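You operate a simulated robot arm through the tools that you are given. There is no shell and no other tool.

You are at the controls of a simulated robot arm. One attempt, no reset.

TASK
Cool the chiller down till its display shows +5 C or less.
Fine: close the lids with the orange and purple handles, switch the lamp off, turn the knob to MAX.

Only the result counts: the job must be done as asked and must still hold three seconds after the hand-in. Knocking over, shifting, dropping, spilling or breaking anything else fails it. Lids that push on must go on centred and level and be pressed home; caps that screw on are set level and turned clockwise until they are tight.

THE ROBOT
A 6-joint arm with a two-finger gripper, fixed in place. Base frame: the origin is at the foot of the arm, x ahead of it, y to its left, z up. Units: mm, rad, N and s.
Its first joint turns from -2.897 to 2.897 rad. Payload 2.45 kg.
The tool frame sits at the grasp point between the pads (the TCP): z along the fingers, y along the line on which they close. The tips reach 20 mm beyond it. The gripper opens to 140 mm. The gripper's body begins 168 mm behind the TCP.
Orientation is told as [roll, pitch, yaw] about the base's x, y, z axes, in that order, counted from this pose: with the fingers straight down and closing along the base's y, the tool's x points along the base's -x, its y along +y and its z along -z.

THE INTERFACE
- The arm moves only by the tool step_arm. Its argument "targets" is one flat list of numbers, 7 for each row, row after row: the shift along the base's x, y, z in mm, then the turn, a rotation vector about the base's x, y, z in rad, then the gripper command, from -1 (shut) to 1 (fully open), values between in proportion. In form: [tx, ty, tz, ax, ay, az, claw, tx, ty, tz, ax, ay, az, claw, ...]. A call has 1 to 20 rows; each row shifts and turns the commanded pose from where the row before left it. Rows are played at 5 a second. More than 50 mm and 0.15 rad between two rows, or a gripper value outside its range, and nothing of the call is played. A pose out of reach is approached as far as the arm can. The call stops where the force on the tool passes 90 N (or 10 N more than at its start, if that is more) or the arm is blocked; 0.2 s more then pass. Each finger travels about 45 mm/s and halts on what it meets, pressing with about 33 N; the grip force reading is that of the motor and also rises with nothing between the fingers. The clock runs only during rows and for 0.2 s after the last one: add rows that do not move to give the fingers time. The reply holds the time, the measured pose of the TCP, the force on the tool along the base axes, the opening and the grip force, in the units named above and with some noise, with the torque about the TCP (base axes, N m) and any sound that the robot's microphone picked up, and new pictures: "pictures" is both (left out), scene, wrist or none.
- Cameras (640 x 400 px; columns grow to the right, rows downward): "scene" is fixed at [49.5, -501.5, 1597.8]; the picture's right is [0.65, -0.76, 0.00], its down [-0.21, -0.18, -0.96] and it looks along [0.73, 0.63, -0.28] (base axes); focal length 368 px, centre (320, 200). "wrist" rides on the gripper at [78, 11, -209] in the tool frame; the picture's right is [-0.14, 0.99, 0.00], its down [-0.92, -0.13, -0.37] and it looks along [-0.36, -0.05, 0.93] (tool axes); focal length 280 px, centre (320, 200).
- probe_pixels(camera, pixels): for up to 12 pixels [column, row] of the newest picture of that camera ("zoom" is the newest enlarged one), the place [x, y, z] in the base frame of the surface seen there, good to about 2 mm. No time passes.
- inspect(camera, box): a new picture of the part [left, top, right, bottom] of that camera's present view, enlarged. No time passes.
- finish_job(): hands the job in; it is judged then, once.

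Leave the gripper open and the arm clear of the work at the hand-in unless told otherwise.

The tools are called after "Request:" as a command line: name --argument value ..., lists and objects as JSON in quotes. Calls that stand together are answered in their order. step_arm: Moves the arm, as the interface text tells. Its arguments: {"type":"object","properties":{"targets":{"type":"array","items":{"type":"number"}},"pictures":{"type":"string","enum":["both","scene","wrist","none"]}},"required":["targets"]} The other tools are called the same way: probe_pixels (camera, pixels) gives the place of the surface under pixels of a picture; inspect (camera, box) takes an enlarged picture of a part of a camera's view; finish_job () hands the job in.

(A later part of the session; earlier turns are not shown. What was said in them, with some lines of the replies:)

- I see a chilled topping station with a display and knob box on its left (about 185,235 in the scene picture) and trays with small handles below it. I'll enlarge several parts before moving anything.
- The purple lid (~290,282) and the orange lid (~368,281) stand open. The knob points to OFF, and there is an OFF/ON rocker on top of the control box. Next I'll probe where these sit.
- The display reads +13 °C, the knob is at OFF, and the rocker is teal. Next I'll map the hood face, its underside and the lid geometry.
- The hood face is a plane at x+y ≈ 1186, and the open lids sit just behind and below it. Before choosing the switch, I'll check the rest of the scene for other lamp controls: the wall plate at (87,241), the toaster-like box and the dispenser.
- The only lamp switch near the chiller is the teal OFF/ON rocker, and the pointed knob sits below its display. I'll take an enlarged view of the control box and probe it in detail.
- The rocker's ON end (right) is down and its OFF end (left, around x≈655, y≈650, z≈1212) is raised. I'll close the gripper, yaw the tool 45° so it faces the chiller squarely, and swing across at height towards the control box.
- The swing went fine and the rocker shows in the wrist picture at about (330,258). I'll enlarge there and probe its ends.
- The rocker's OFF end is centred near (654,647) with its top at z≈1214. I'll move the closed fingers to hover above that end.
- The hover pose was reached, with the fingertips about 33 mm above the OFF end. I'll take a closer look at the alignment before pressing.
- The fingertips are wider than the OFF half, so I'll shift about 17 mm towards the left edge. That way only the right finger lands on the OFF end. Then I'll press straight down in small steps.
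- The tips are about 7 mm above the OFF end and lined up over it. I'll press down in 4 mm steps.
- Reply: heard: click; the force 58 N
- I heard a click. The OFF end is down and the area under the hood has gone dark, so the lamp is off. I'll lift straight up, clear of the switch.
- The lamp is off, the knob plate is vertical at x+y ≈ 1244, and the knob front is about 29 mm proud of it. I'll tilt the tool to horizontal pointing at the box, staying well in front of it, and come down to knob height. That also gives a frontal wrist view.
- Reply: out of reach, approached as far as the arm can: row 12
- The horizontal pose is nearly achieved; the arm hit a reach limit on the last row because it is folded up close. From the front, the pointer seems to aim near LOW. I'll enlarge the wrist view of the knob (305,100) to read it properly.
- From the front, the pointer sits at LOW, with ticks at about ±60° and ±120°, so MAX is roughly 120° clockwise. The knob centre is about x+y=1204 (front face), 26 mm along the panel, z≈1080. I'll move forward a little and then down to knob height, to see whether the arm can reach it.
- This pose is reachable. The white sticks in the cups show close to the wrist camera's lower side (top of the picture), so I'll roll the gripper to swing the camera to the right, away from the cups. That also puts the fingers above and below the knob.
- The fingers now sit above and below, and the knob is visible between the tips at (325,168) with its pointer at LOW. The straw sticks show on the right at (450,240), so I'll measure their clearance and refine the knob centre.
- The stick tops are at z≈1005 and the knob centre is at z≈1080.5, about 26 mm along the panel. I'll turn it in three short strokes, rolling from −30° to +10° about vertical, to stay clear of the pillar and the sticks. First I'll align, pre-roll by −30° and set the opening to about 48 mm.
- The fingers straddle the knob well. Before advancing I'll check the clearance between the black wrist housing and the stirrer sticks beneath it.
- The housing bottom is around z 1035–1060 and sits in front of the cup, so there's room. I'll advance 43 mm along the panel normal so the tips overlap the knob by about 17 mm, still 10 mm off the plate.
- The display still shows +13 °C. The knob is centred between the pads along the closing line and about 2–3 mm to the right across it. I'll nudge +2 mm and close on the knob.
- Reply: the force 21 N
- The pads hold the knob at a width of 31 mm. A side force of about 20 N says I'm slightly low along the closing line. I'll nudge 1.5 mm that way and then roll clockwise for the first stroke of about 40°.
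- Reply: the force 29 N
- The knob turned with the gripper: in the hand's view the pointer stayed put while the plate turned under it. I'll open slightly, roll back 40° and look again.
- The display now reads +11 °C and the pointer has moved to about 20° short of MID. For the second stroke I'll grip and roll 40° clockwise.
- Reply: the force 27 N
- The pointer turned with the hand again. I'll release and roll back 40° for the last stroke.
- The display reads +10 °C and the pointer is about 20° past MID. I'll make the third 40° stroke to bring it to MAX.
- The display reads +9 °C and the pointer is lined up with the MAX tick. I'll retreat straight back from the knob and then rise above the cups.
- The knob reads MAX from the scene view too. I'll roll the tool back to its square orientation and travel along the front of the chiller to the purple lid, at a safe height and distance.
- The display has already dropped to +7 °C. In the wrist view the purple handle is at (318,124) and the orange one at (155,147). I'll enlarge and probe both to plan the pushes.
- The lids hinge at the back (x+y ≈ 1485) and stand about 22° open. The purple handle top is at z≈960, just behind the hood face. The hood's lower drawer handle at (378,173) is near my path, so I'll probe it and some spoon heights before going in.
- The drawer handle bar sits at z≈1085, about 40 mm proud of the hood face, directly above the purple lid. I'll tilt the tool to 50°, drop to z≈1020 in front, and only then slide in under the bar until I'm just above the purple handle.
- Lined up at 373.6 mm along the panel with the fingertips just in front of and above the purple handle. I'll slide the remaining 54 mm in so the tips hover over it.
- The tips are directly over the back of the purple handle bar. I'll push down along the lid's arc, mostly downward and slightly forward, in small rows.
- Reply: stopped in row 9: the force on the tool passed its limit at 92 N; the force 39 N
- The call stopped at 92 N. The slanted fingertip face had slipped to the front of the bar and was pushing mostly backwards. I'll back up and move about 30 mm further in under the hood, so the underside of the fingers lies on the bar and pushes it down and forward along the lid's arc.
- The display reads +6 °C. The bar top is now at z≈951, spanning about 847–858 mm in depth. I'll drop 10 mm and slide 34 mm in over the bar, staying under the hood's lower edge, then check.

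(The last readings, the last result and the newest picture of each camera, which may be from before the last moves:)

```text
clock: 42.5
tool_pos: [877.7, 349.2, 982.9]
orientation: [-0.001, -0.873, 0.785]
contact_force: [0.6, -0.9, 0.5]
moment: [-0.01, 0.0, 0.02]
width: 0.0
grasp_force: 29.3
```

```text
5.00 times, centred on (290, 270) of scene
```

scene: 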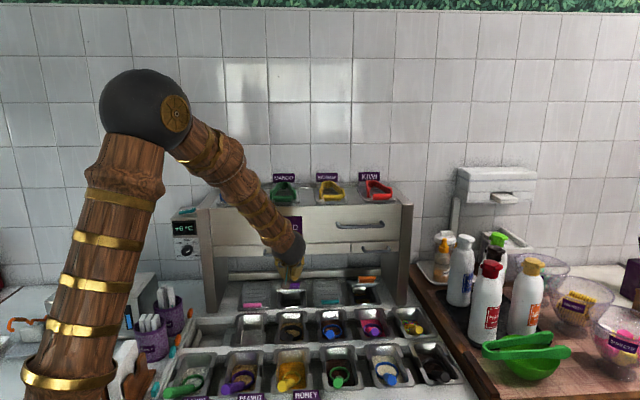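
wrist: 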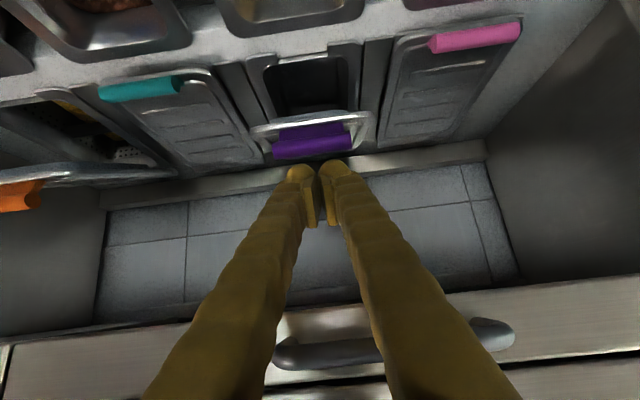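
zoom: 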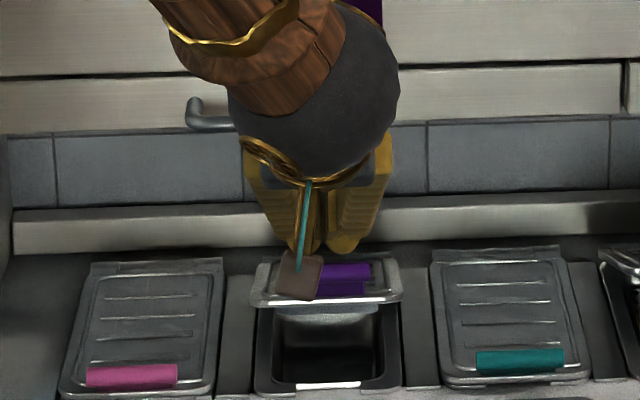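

The bar lies fully visible under the fingers, so their underside will meet it. I'll press down and forward along the arc.

Request:
step_arm --targets '[-0.5, -0.5, -5, 0, 0, 0, -1, -0.5, -0.5, -5, 0, 0, 0, -1, -1, -1, -5, 0, 0, 0, -1, -1.6, -1.6, -5, 0, 0, 0, -1, -1.6, -1.6, -5, 0, 0, 0, -1, -1.6, -1.6, -5, 0, 0, 0, -1, -1.6, -1.6, -5, 0, 0, 0, -1, -1.6, -1.6, -5, 0, 0, 0, -1, 0, 0, 0, 0, 0, 0, -1]' --pictures "both"

Request:
inspect --camera "wrist" --box '[220, 60, 420, 200]'

Request:
inspect --camera "scene" --box '[240, 230, 340, 310]'

```text
clock: 44.5
tool_pos: [868.2, 339.1, 942.8]
orientation: [0.0, -0.874, 0.787]
contact_force: [0.0, -0.2, -0.2]
moment: [0.02, -0.01, 0.0]
width: 0.0
grasp_force: 29.0
```

scene: 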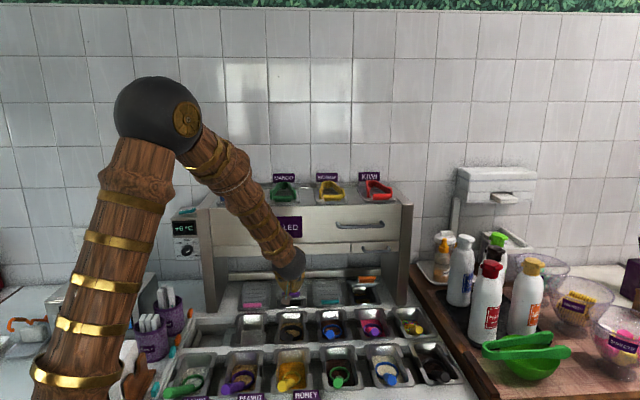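
wrist: 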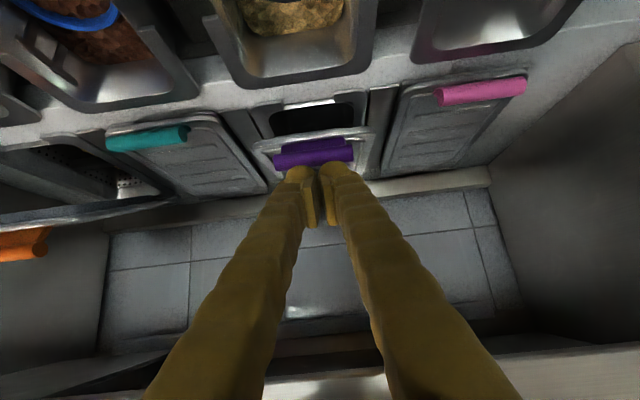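

```text
2.86 times, centred on (320, 130) of wrist
```

zoom: 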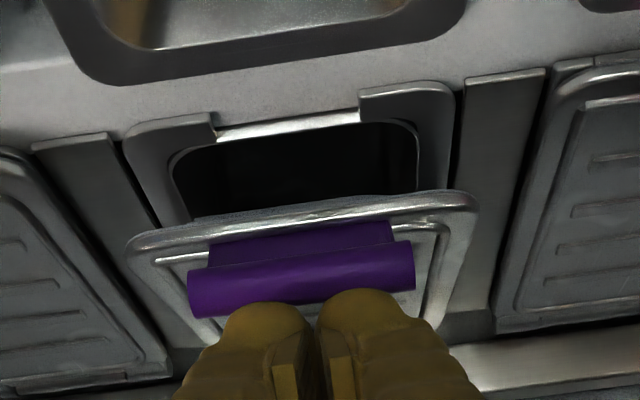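

```text
5.00 times, centred on (290, 270) of scene
```

zoom: 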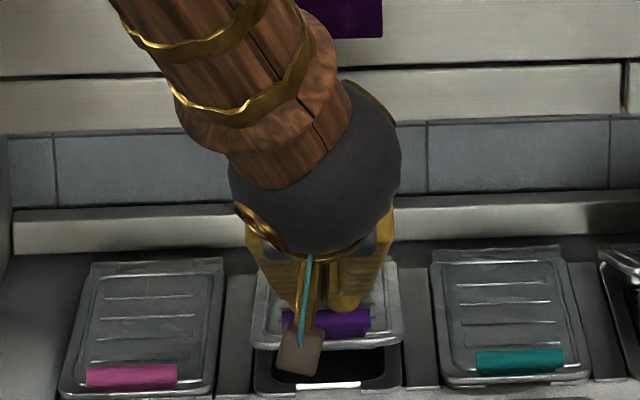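

The lid follows smoothly with almost no force and is about half closed. I'll keep going along the arc.

Request:
step_arm --targets '[-1.3, -1.3, -5, 0, 0, 0, -1, -1.2, -1.2, -5, 0, 0, 0, -1, -1.1, -1.1, -5, 0, 0, 0, -1, -1, -1, -5, 0, 0, 0, -1, -0.9, -0.9, -5, 0, 0, 0, -1, -0.8, -0.8, -5, 0, 0, 0, -1, -0.7, -0.7, -5, 0, 0, 0, -1, 0, 0, 0, 0, 0, 0, -1]' --pictures "both"

Request:
inspect --camera "wrist" --box '[220, 60, 420, 200]'

Request:
inspect --camera "scene" --box '[240, 230, 340, 310]'

```text
clock: 46.4
tool_pos: [860.6, 331.5, 910.5]
orientation: [0.0, -0.876, 0.787]
contact_force: [1.6, 3.7, 15.3]
moment: [0.03, -0.05, -0.05]
width: 6.0
grasp_force: 29.6
```

scene: 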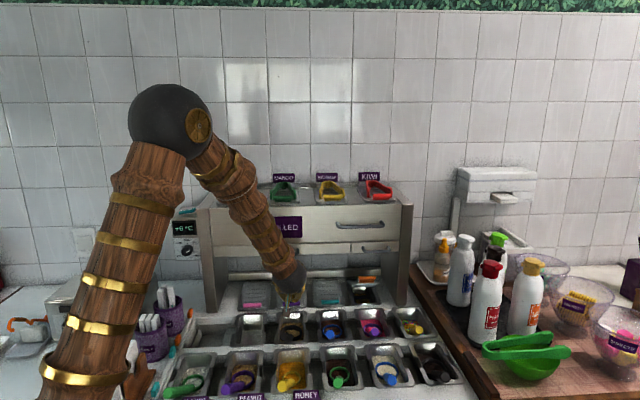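
wrist: 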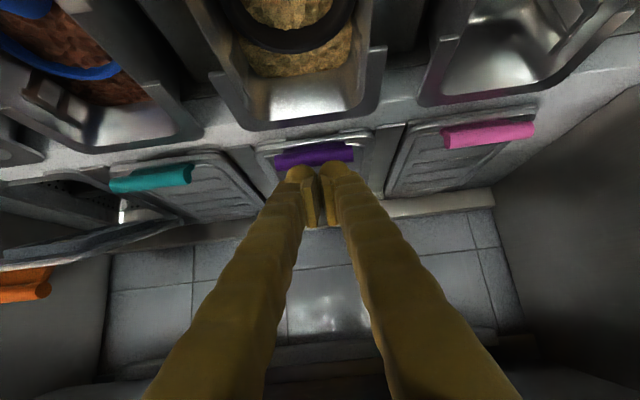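

```text
2.86 times, centred on (320, 130) of wrist
```

zoom: 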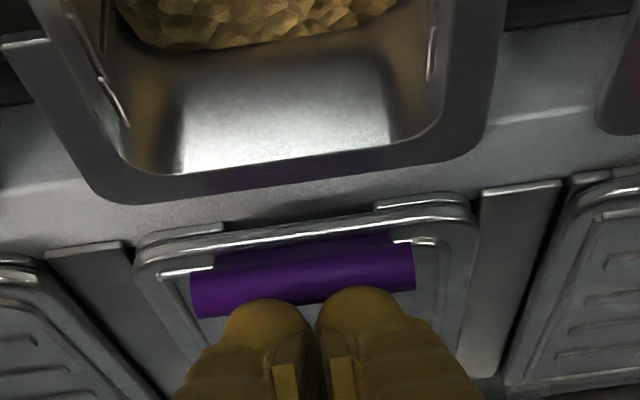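

```text
5.00 times, centred on (290, 270) of scene
```

zoom: 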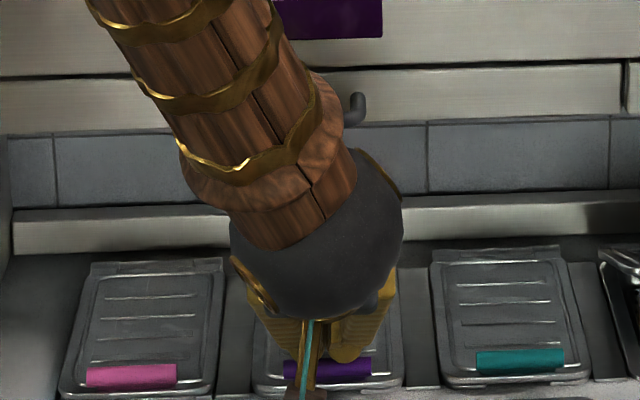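

The purple lid looks seated, with its handle in line with its neighbours and 15 N pushing back. I'll measure the handle height against the pink one (z≈885).

Request:
probe_pixels --camera "wrist" --pixels '[[290, 158], [315, 156], [340, 153], [470, 135], [500, 132], [525, 129], [150, 180], [320, 140], [480, 120], [180, 160]]'

Request:
inspect --camera "scene" --box '[160, 200, 240, 260]'

```text
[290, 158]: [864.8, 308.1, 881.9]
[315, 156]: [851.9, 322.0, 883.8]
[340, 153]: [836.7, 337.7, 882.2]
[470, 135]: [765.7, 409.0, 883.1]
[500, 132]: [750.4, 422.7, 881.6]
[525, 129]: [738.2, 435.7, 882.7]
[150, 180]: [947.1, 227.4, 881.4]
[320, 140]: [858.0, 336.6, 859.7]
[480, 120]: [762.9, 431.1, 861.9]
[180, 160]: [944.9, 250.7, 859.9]
```

```text
6.67 times, centred on (200, 230) of scene
```

zoom: 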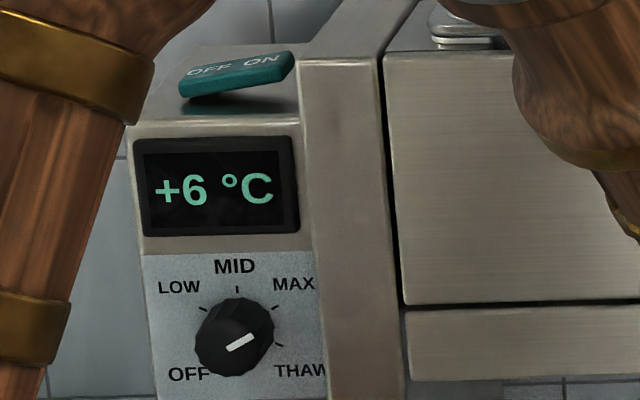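

The purple bar is at z≈882–884, the same as the pink and teal handles, so it is closed. I'll press 3 mm more to be sure it is home, then lift off and back out along the tool axis.

Request:
step_arm --targets '[0, 0, -3, 0, 0, 0, -1, 0, 0, 0, 0, 0, 0, -1, 0, 0, 8, 0, 0, 0, -1, 0, 0, 12, 0, 0, 0, -1, -15, -15, 10, 0, 0, 0, -1, -20, -20, 15, 0, 0, 0, -1, -20, -20, 20, 0, 0, 0, -1, 0, 0, 20, 0, 0, 0, -1, 0, 0, 0, 0, 0, 0, -1]' --pictures "both"

Request:
inspect --camera "scene" --box '[160, 200, 320, 310]'

Request:
inspect --camera "wrist" --box '[0, 40, 400, 220]'

Request:
probe_pixels --camera "scene" --pixels '[[465, 242], [497, 240], [490, 268], [533, 265], [445, 237], [420, 295], [405, 230], [540, 345], [495, 345]]'

```text
clock: 48.4
tool_pos: [806.3, 275.7, 990.3]
orientation: [0.001, -0.873, 0.785]
contact_force: [0.2, -0.8, 0.8]
moment: [0.01, 0.02, 0.0]
width: 0.0
grasp_force: 30.2
```

scene: 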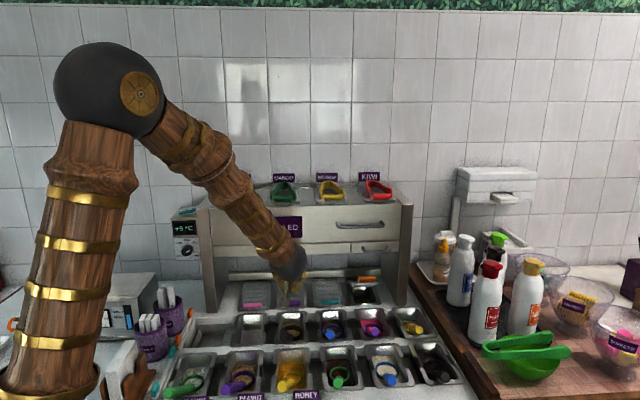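
wrist: 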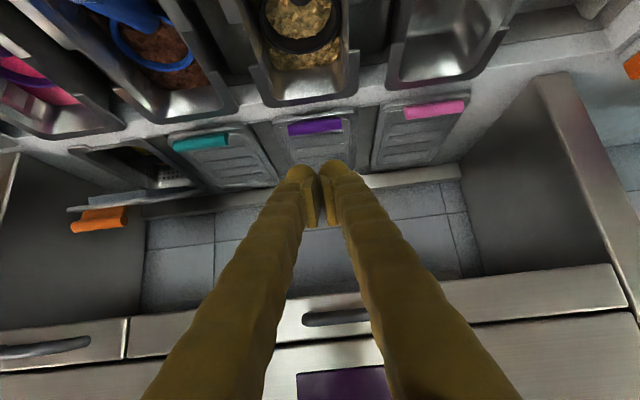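

```text
3.64 times, centred on (240, 255) of scene
```

zoom: 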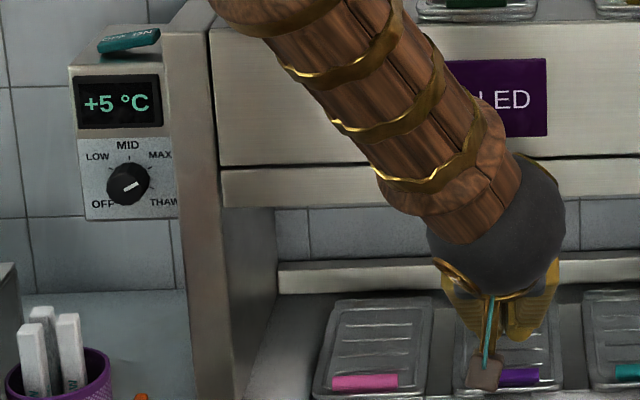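

```text
1.60 times, centred on (200, 130) of wrist
```

zoom: 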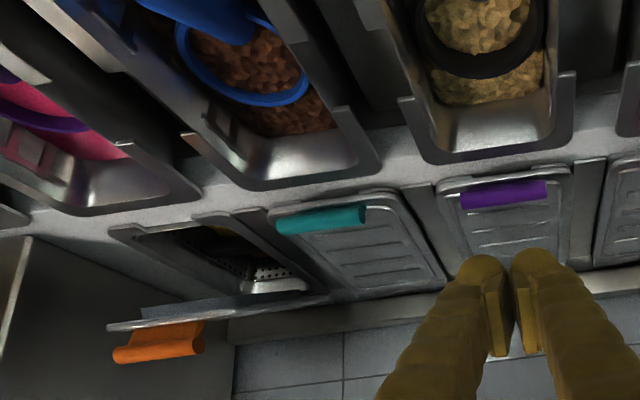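

```text
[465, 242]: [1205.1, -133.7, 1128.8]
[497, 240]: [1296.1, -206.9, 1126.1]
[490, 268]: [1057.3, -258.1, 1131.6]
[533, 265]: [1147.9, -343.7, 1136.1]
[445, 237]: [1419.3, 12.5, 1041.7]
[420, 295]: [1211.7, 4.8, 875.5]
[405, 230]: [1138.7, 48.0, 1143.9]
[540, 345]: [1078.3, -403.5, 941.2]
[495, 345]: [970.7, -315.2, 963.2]
```

The display now reads +5 °C and the purple lid stays shut. I'll still close the orange lid so the temperature has margin and holds. I'll slide sideways along the front of the chiller to the orange lid column.

Request:
step_arm --targets '[32.3, -32.3, 3, 0, 0, 0, -1, 32.3, -32.3, 3, 0, 0, 0, -1, 32.3, -32.3, 3, 0, 0, 0, -1, 32.3, -32.3, 3, 0, 0, 0, -1, 32.3, -32.3, 0, 0, 0, 0, -1, 32.3, -32.3, 0, 0, 0, 0, -1, 0, 0, 0, 0, 0, 0, -1]' --pictures "both"

Request:
inspect --camera "wrist" --box '[220, 60, 420, 200]'

Request:
inspect --camera "scene" --box '[300, 210, 440, 310]'

```text
clock: 50.0
tool_pos: [1000.2, 83.5, 1000.7]
orientation: [0.001, -0.874, 0.785]
contact_force: [-0.4, -0.8, 0.5]
moment: [0.03, 0.0, 0.01]
width: 0.0
grasp_force: 29.5
```

scene: 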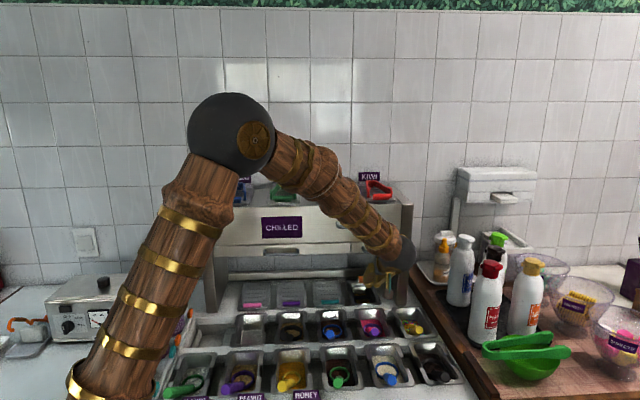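
wrist: 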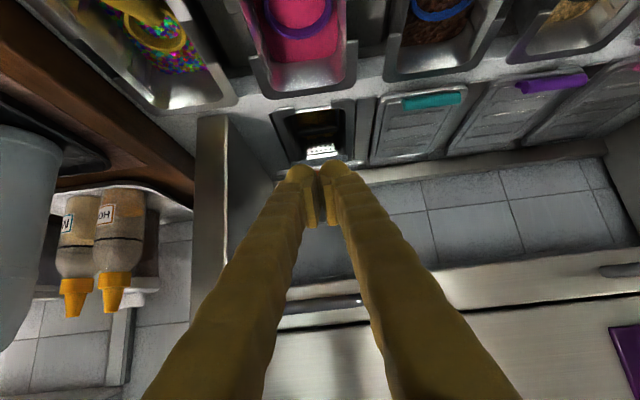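

```text
2.86 times, centred on (320, 130) of wrist
```

zoom: 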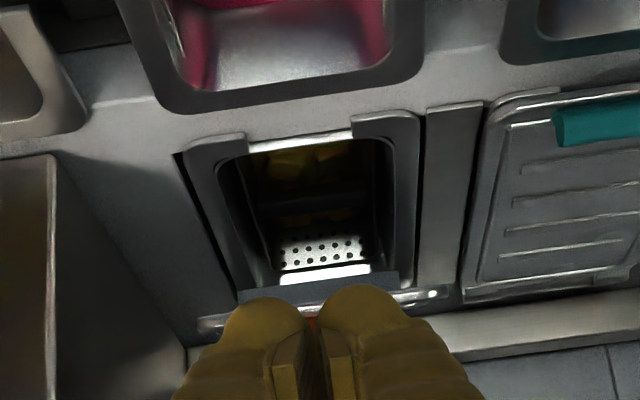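

```text
4.00 times, centred on (370, 260) of scene
```

zoom: 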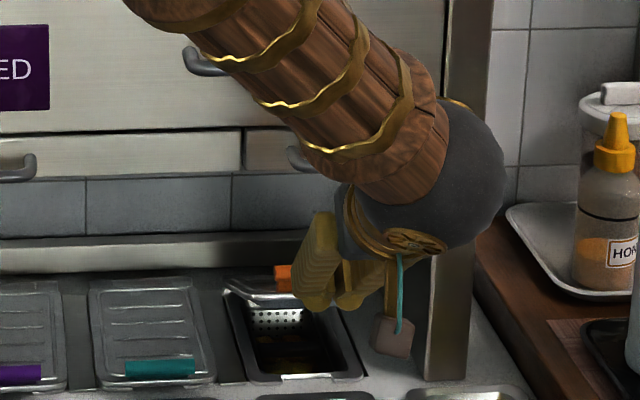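

Reached the orange column (648 mm along) at z≈1001. I'll slide in the same way: under the small drawer handle and over the orange bar (top z≈958).

Request:
step_arm --targets '[17.7, 17.7, -2, 0, 0, 0, -1, 17.7, 17.7, -2, 0, 0, 0, -1, 0, 0, 0, 0, 0, 0, -1]' --pictures "both"

Request:
inspect --camera "wrist" --box '[220, 60, 420, 200]'

Request:
probe_pixels --camera "wrist" --pixels '[[290, 158], [315, 155], [335, 152], [315, 148], [320, 140], [320, 300], [300, 305], [360, 300]]'

```text
clock: 50.8
tool_pos: [1034.7, 118.4, 997.9]
orientation: [0.0, -0.872, 0.786]
contact_force: [0.3, -0.7, -0.7]
moment: [-0.03, -0.01, 0.01]
width: 0.1
grasp_force: 29.4
```

scene: 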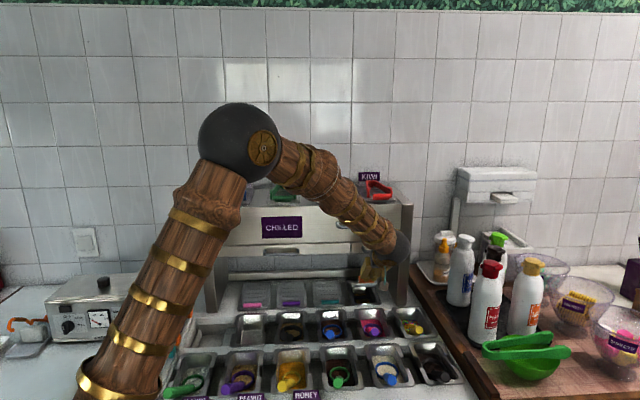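
wrist: 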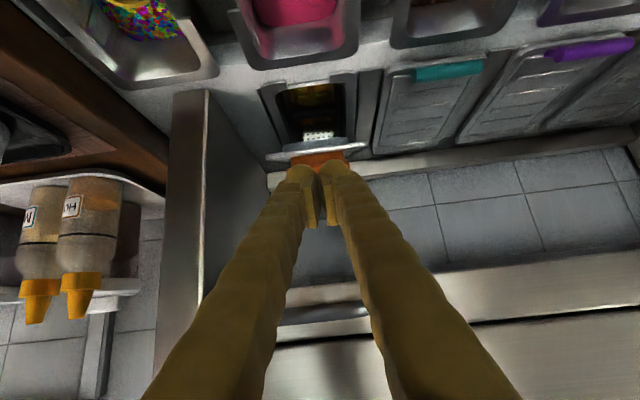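

```text
2.86 times, centred on (320, 130) of wrist
```

zoom: 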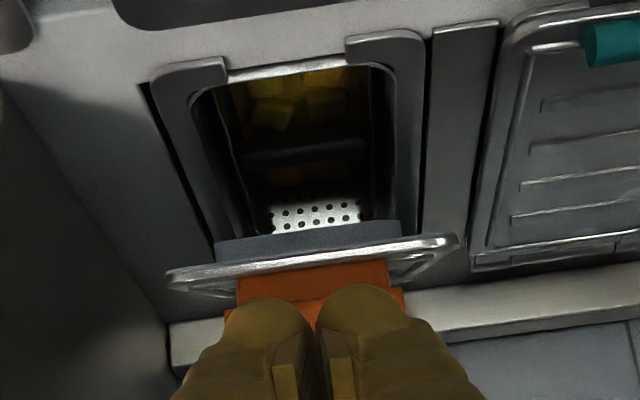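

```text
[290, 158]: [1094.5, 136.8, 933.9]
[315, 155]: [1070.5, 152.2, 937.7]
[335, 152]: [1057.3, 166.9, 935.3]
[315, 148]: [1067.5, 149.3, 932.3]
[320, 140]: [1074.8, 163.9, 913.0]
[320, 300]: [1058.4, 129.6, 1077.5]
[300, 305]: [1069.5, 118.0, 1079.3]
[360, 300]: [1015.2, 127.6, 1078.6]
```

I'm at 815 mm depth with the orange bar just ahead and below the tips. I'll advance the last 52 mm.

Request:
step_arm --targets '[12.3, 12.3, -1, 0, 0, 0, -1, 12.3, 12.3, -1, 0, 0, 0, -1, 12.3, 12.3, -2, 0, 0, 0, -1, 0, 0, -4, 0, 0, 0, -1, 0, 0, 0, 0, 0, 0, -1]' --pictures "both"

Request:
inspect --camera "wrist" --box '[220, 60, 420, 200]'

Request:
inspect --camera "scene" --box '[300, 210, 440, 310]'

```text
clock: 52.0
tool_pos: [1071.5, 155.9, 989.4]
orientation: [-0.001, -0.873, 0.785]
contact_force: [0.5, 0.3, -0.2]
moment: [-0.01, 0.0, -0.02]
width: 0.3
grasp_force: 29.7
```

scene: 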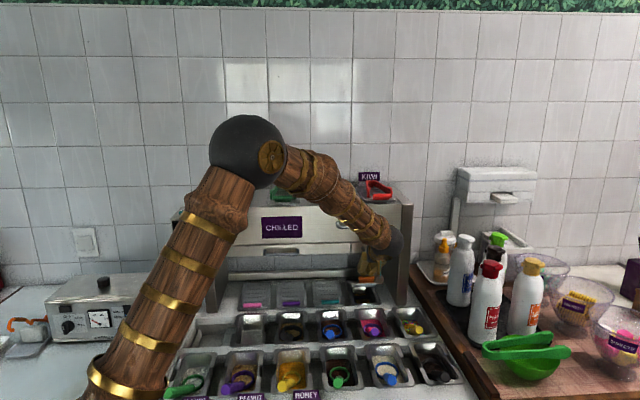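
wrist: 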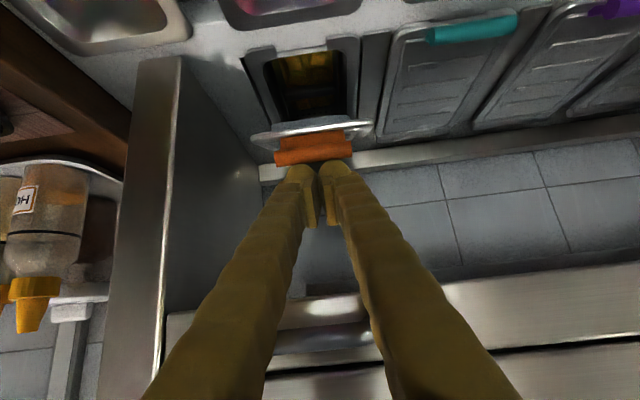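

```text
2.86 times, centred on (320, 130) of wrist
```

zoom: 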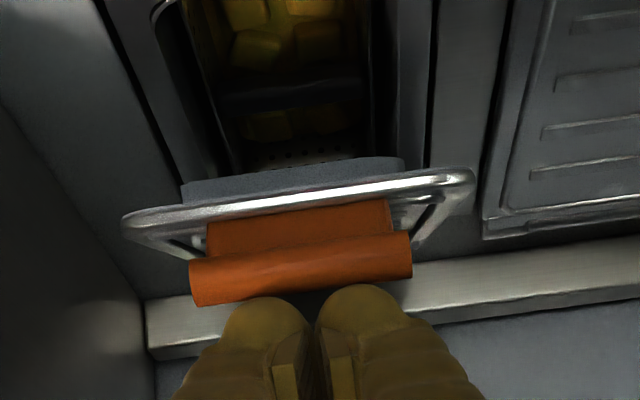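

```text
4.00 times, centred on (370, 260) of scene
```

zoom: 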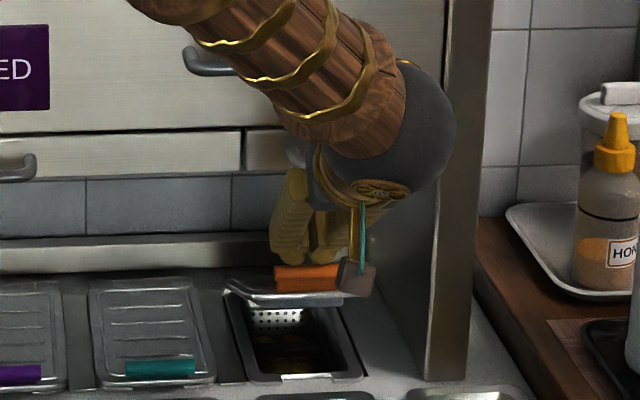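

This is the same geometry as for the purple lid, with the bar fully under the fingers. I'll press down along the arc, first half.

Request:
step_arm --targets '[-0.4, -0.4, -5, 0, 0, 0, -1, -0.5, -0.5, -5, 0, 0, 0, -1, -1.2, -1.2, -5, 0, 0, 0, -1, -1.6, -1.6, -5, 0, 0, 0, -1, -1.7, -1.7, -5, 0, 0, 0, -1, -1.6, -1.6, -5, 0, 0, 0, -1, -1.5, -1.5, -5, 0, 0, 0, -1, -1.4, -1.4, -5, 0, 0, 0, -1, -1.3, -1.3, -5, 0, 0, 0, -1, 0, 0, 0, 0, 0, 0, -1]' --pictures "both"

Request:
inspect --camera "wrist" --box '[220, 60, 420, 200]'

Request:
inspect --camera "scene" --box '[300, 210, 440, 310]'

```text
clock: 54.1
tool_pos: [1060.1, 143.1, 944.3]
orientation: [-0.001, -0.876, 0.786]
contact_force: [1.0, 0.5, 0.1]
moment: [0.01, -0.02, 0.0]
width: 0.0
grasp_force: 29.3
```

scene: 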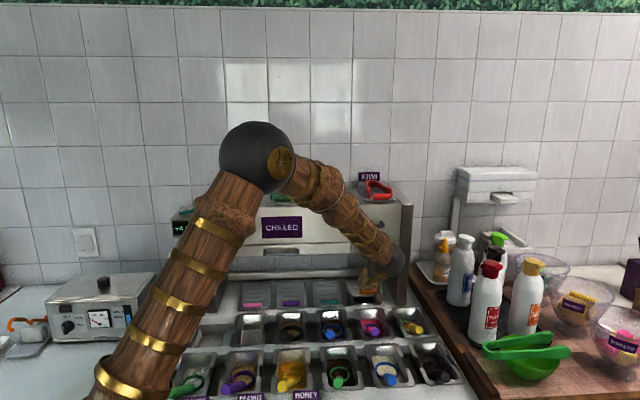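
wrist: 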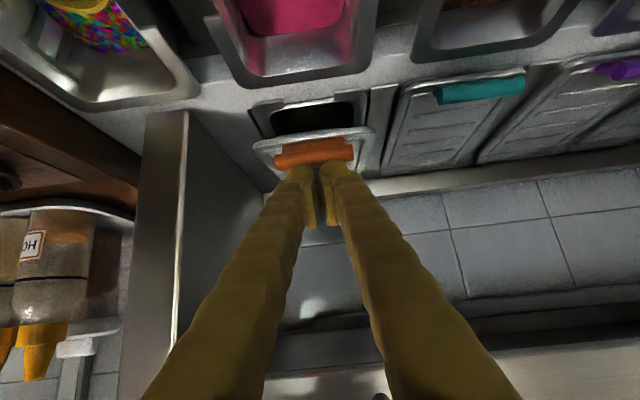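

```text
2.86 times, centred on (320, 130) of wrist
```

zoom: 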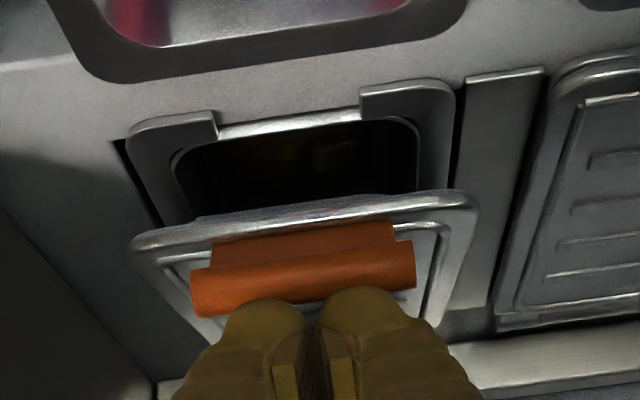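

```text
4.00 times, centred on (370, 260) of scene
```

zoom: 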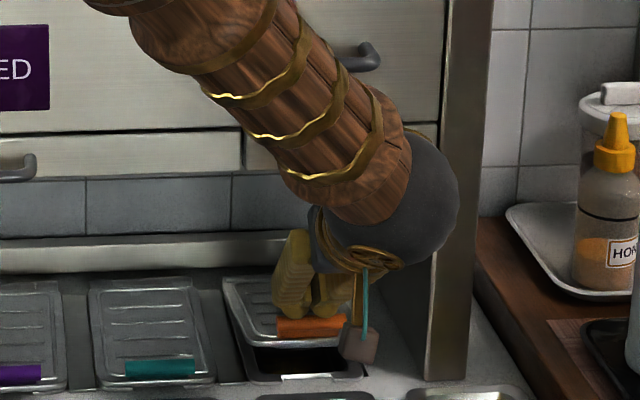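

The orange lid is coming down smoothly with no load. I'll continue to closed.

Request:
step_arm --targets '[-1.2, -1.2, -5, 0, 0, 0, -1, -1.1, -1.1, -5, 0, 0, 0, -1, -1, -1, -5, 0, 0, 0, -1, -0.9, -0.9, -5, 0, 0, 0, -1, -0.8, -0.8, -5, 0, 0, 0, -1, -0.7, -0.7, -5, 0, 0, 0, -1, -0.6, -0.6, -5, 0, 0, 0, -1, 0, 0, -2, 0, 0, 0, -1, 0, 0, 0, 0, 0, 0, -1]' --pictures "both"

Request:
inspect --camera "wrist" --box '[220, 60, 420, 200]'

Request:
inspect --camera "scene" --box '[300, 210, 440, 310]'

Request:
probe_pixels --camera "wrist" --pixels '[[290, 158], [315, 156], [340, 153], [470, 100], [320, 140]]'

```text
clock: 56.1
tool_pos: [1055.0, 137.6, 909.6]
orientation: [-0.001, -0.875, 0.788]
contact_force: [3.5, 1.9, 19.0]
moment: [-0.02, -0.03, 0.05]
width: 6.2
grasp_force: 29.6
```

scene: 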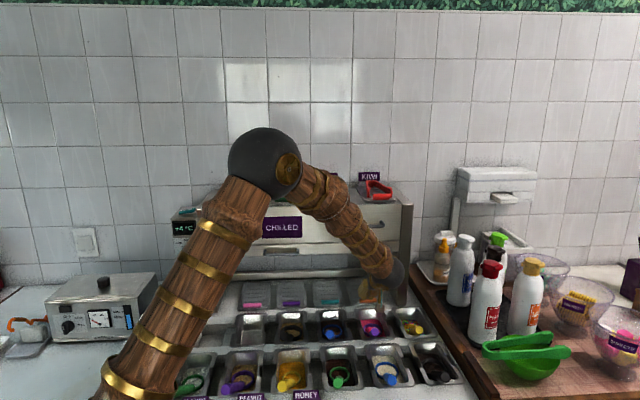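
wrist: 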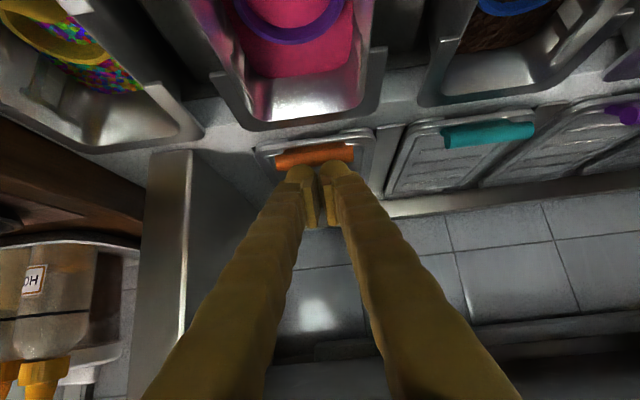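

```text
2.86 times, centred on (320, 130) of wrist
```

zoom: 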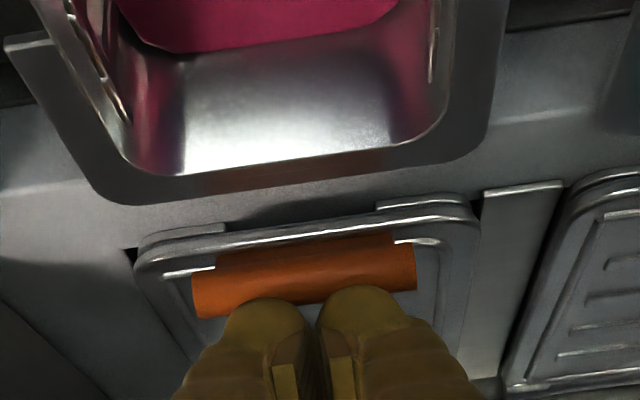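

```text
4.00 times, centred on (370, 260) of scene
```

zoom: 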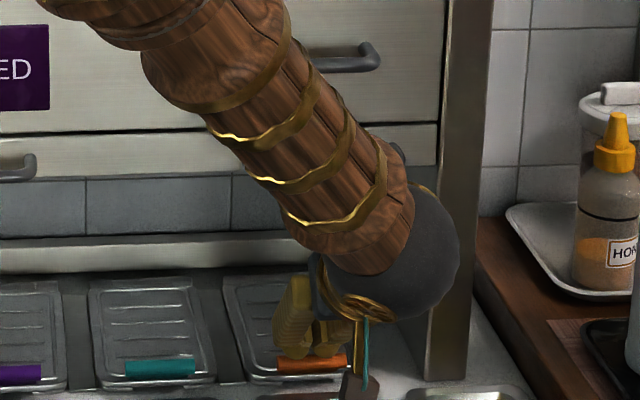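

```text
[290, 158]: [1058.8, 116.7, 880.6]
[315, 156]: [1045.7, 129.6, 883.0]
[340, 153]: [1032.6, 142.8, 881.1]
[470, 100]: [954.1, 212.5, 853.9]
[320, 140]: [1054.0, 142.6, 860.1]
```

The orange bar is at z≈881–883, level with the others, so the lid is closed. The display now shows about +4 °C. I'll lift off, back out along the tool axis and rise clear.

Request:
step_arm --targets '[0, 0, -2, 0, 0, 0, -1, 0, 0, 8, 0, 0, 0, -1, 0, 0, 12, 0, 0, 0, -1, -15, -15, 10, 0, 0, 0, -1, -20, -20, 15, 0, 0, 0, -1, -20, -20, 20, 0, 0, 0, -1, -25, -25, 25, 0, 0, 0, -1, -25, -25, 25, 0, 0, 0, -1, -25, -25, 30, 0, 0, 0, -1, -20, -20, 40, 0, 0, 0, -1, -20, -20, 40, 0, 0, 0, -1, 0, 0, 40, 0, 0, 0, -1, 0, 0, 0, 0, 0, 0, -1]' --pictures "both"

Request:
inspect --camera "scene" --box '[160, 200, 320, 310]'

Request:
inspect --camera "scene" --box '[220, 260, 400, 372]'

```text
clock: 59.0
tool_pos: [883.3, -32.2, 1170.3]
orientation: [0.001, -0.876, 0.785]
contact_force: [0.0, -0.3, 0.1]
moment: [0.02, 0.0, 0.0]
width: 0.0
grasp_force: 29.9
```

scene: 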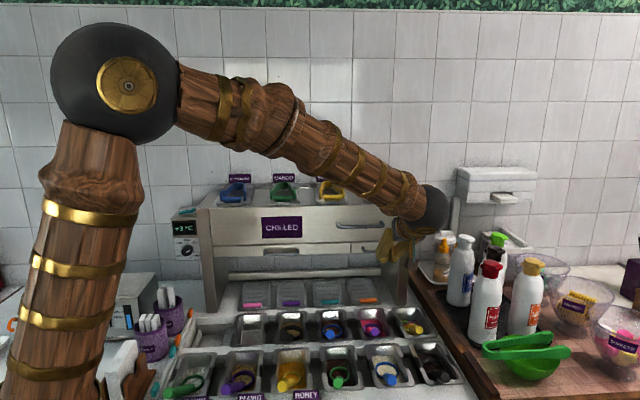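
wrist: 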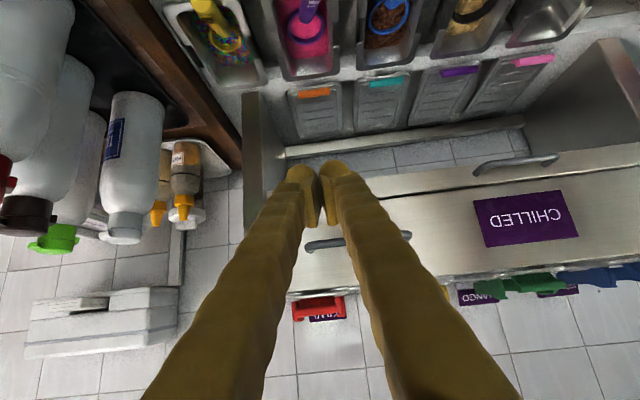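

```text
3.64 times, centred on (240, 255) of scene
```

zoom: 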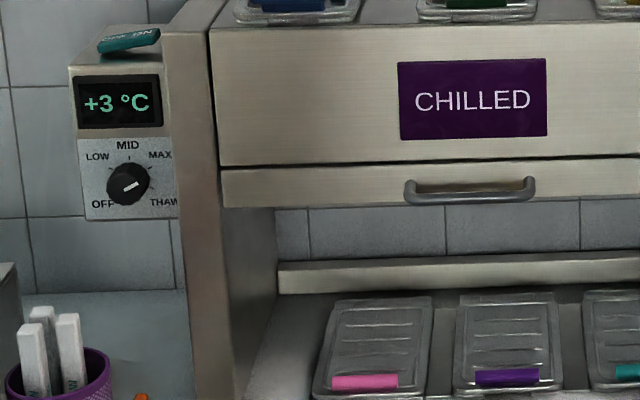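

```text
3.56 times, centred on (310, 316) of scene
```

zoom: 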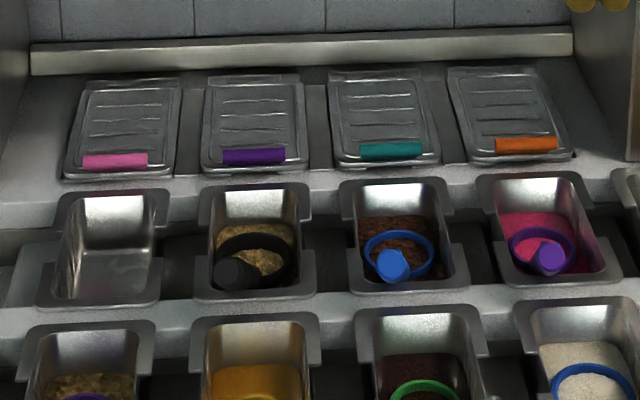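

The display reads +3 °C and all four lids lie flat and level. I'll raise the arm, pull back over free space and open the gripper.

Request:
step_arm --targets '[-20, 5, 40, 0, 0, 0, -1, -20, 5, 40, 0, 0, 0, -1, -30, 5, 35, 0, 0, 0, -0.5, -30, 5, 30, 0, 0, 0, 0, -30, 5, 20, 0, 0, 0, 0.5, -30, 5, 10, 0, 0, 0, 1, -30, 5, 0, 0, 0, 0, 1, 0, 0, 0, 0, 0, 0, 1, 0, 0, 0, 0, 0, 0, 1, 0, 0, 0, 0, 0, 0, 1, 0, 0, 0, 0, 0, 0, 1]' --pictures "both"

Request:
inspect --camera "scene" --box '[160, 200, 320, 310]'

Request:
inspect --camera "scene" --box '[0, 240, 260, 400]'

```text
clock: 61.4
tool_pos: [692.7, 1.7, 1344.6]
orientation: [0.0, -0.875, 0.785]
contact_force: [0.5, 1.0, -0.4]
moment: [-0.02, -0.01, 0.0]
width: 139.8
grasp_force: 0.1
```

scene: 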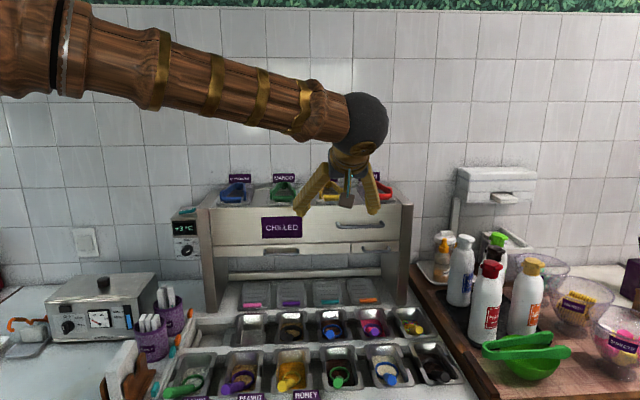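
wrist: 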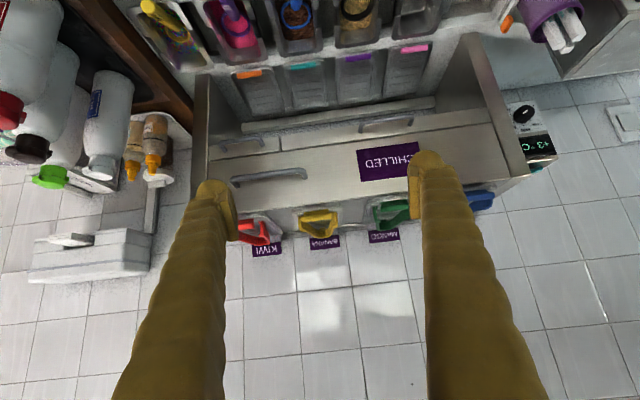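

```text
3.64 times, centred on (240, 255) of scene
```

zoom: 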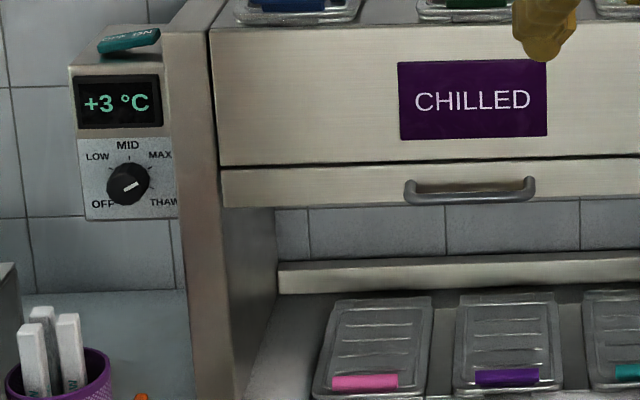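

```text
2.46 times, centred on (130, 320) of scene
```

zoom: 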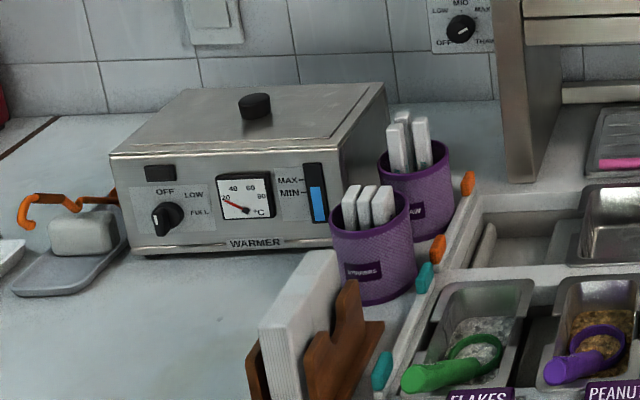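

The display holds at +3 °C, the cups and everything else are undisturbed, the gripper is open and the arm is clear. I'll wait a few seconds to confirm the reading is stable.

Request:
step_arm --targets '[0, 0, 0, 0, 0, 0, 1, 0, 0, 0, 0, 0, 0, 1, 0, 0, 0, 0, 0, 0, 1, 0, 0, 0, 0, 0, 0, 1, 0, 0, 0, 0, 0, 0, 1, 0, 0, 0, 0, 0, 0, 1, 0, 0, 0, 0, 0, 0, 1, 0, 0, 0, 0, 0, 0, 1, 0, 0, 0, 0, 0, 0, 1, 0, 0, 0, 0, 0, 0, 1, 0, 0, 0, 0, 0, 0, 1, 0, 0, 0, 0, 0, 0, 1, 0, 0, 0, 0, 0, 0, 1, 0, 0, 0, 0, 0, 0, 1, 0, 0, 0, 0, 0, 0, 1]' --pictures "scene"

Request:
inspect --camera "scene" --box '[160, 200, 320, 310]'

```text
clock: 64.5
tool_pos: [693.3, 1.6, 1344.8]
orientation: [0.0, -0.873, 0.786]
contact_force: [-0.7, -0.4, 0.6]
moment: [-0.04, 0.0, -0.01]
width: 140.3
grasp_force: 0.0
```

scene: 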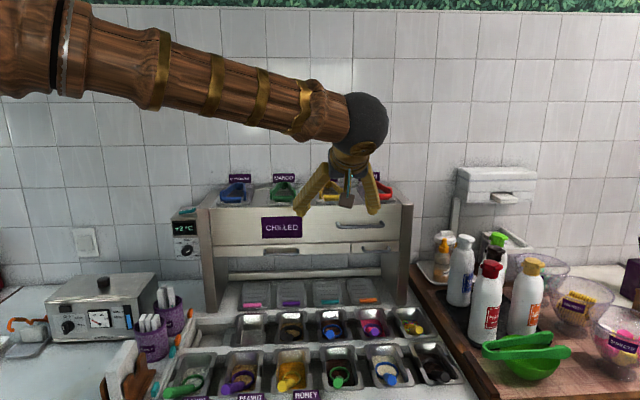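

```text
3.64 times, centred on (240, 255) of scene
```

zoom: 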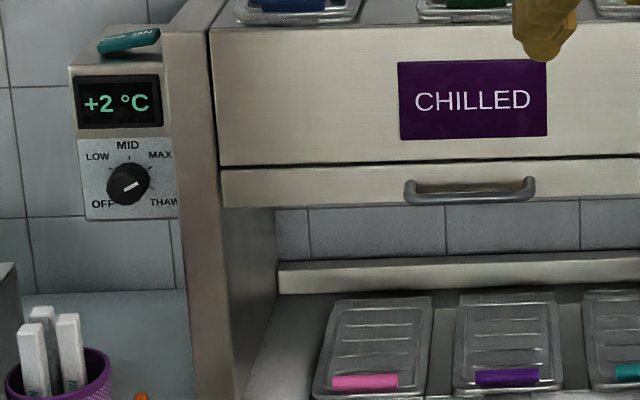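

The display reads +2 °C and is still falling. Both lids are closed, the lamp is off, the knob is at MAX, the gripper is open and the arm is clear, so I'm handing the job in.

Request:
finish_job

```text
The job is handed in.
```

The chiller's display read +2 °C and was still falling when I handed the job in, below the +5 °C you asked for.

- **Lamp:** switched off at the OFF/ON rocker on top of the control box; I heard it click.
- **Knob:** turned clockwise from LOW to MAX. It had been at LOW, not OFF.
- **Lids:** the purple and orange lids are closed, with their handles level with the two that were already shut.

My first push on the purple lid hit the 90 N force limit because the fingertips slipped in front of the handle. I backed off and closed it from a better angle.

In the last pictures everything else looked undisturbed, the gripper was open and the arm was clear.
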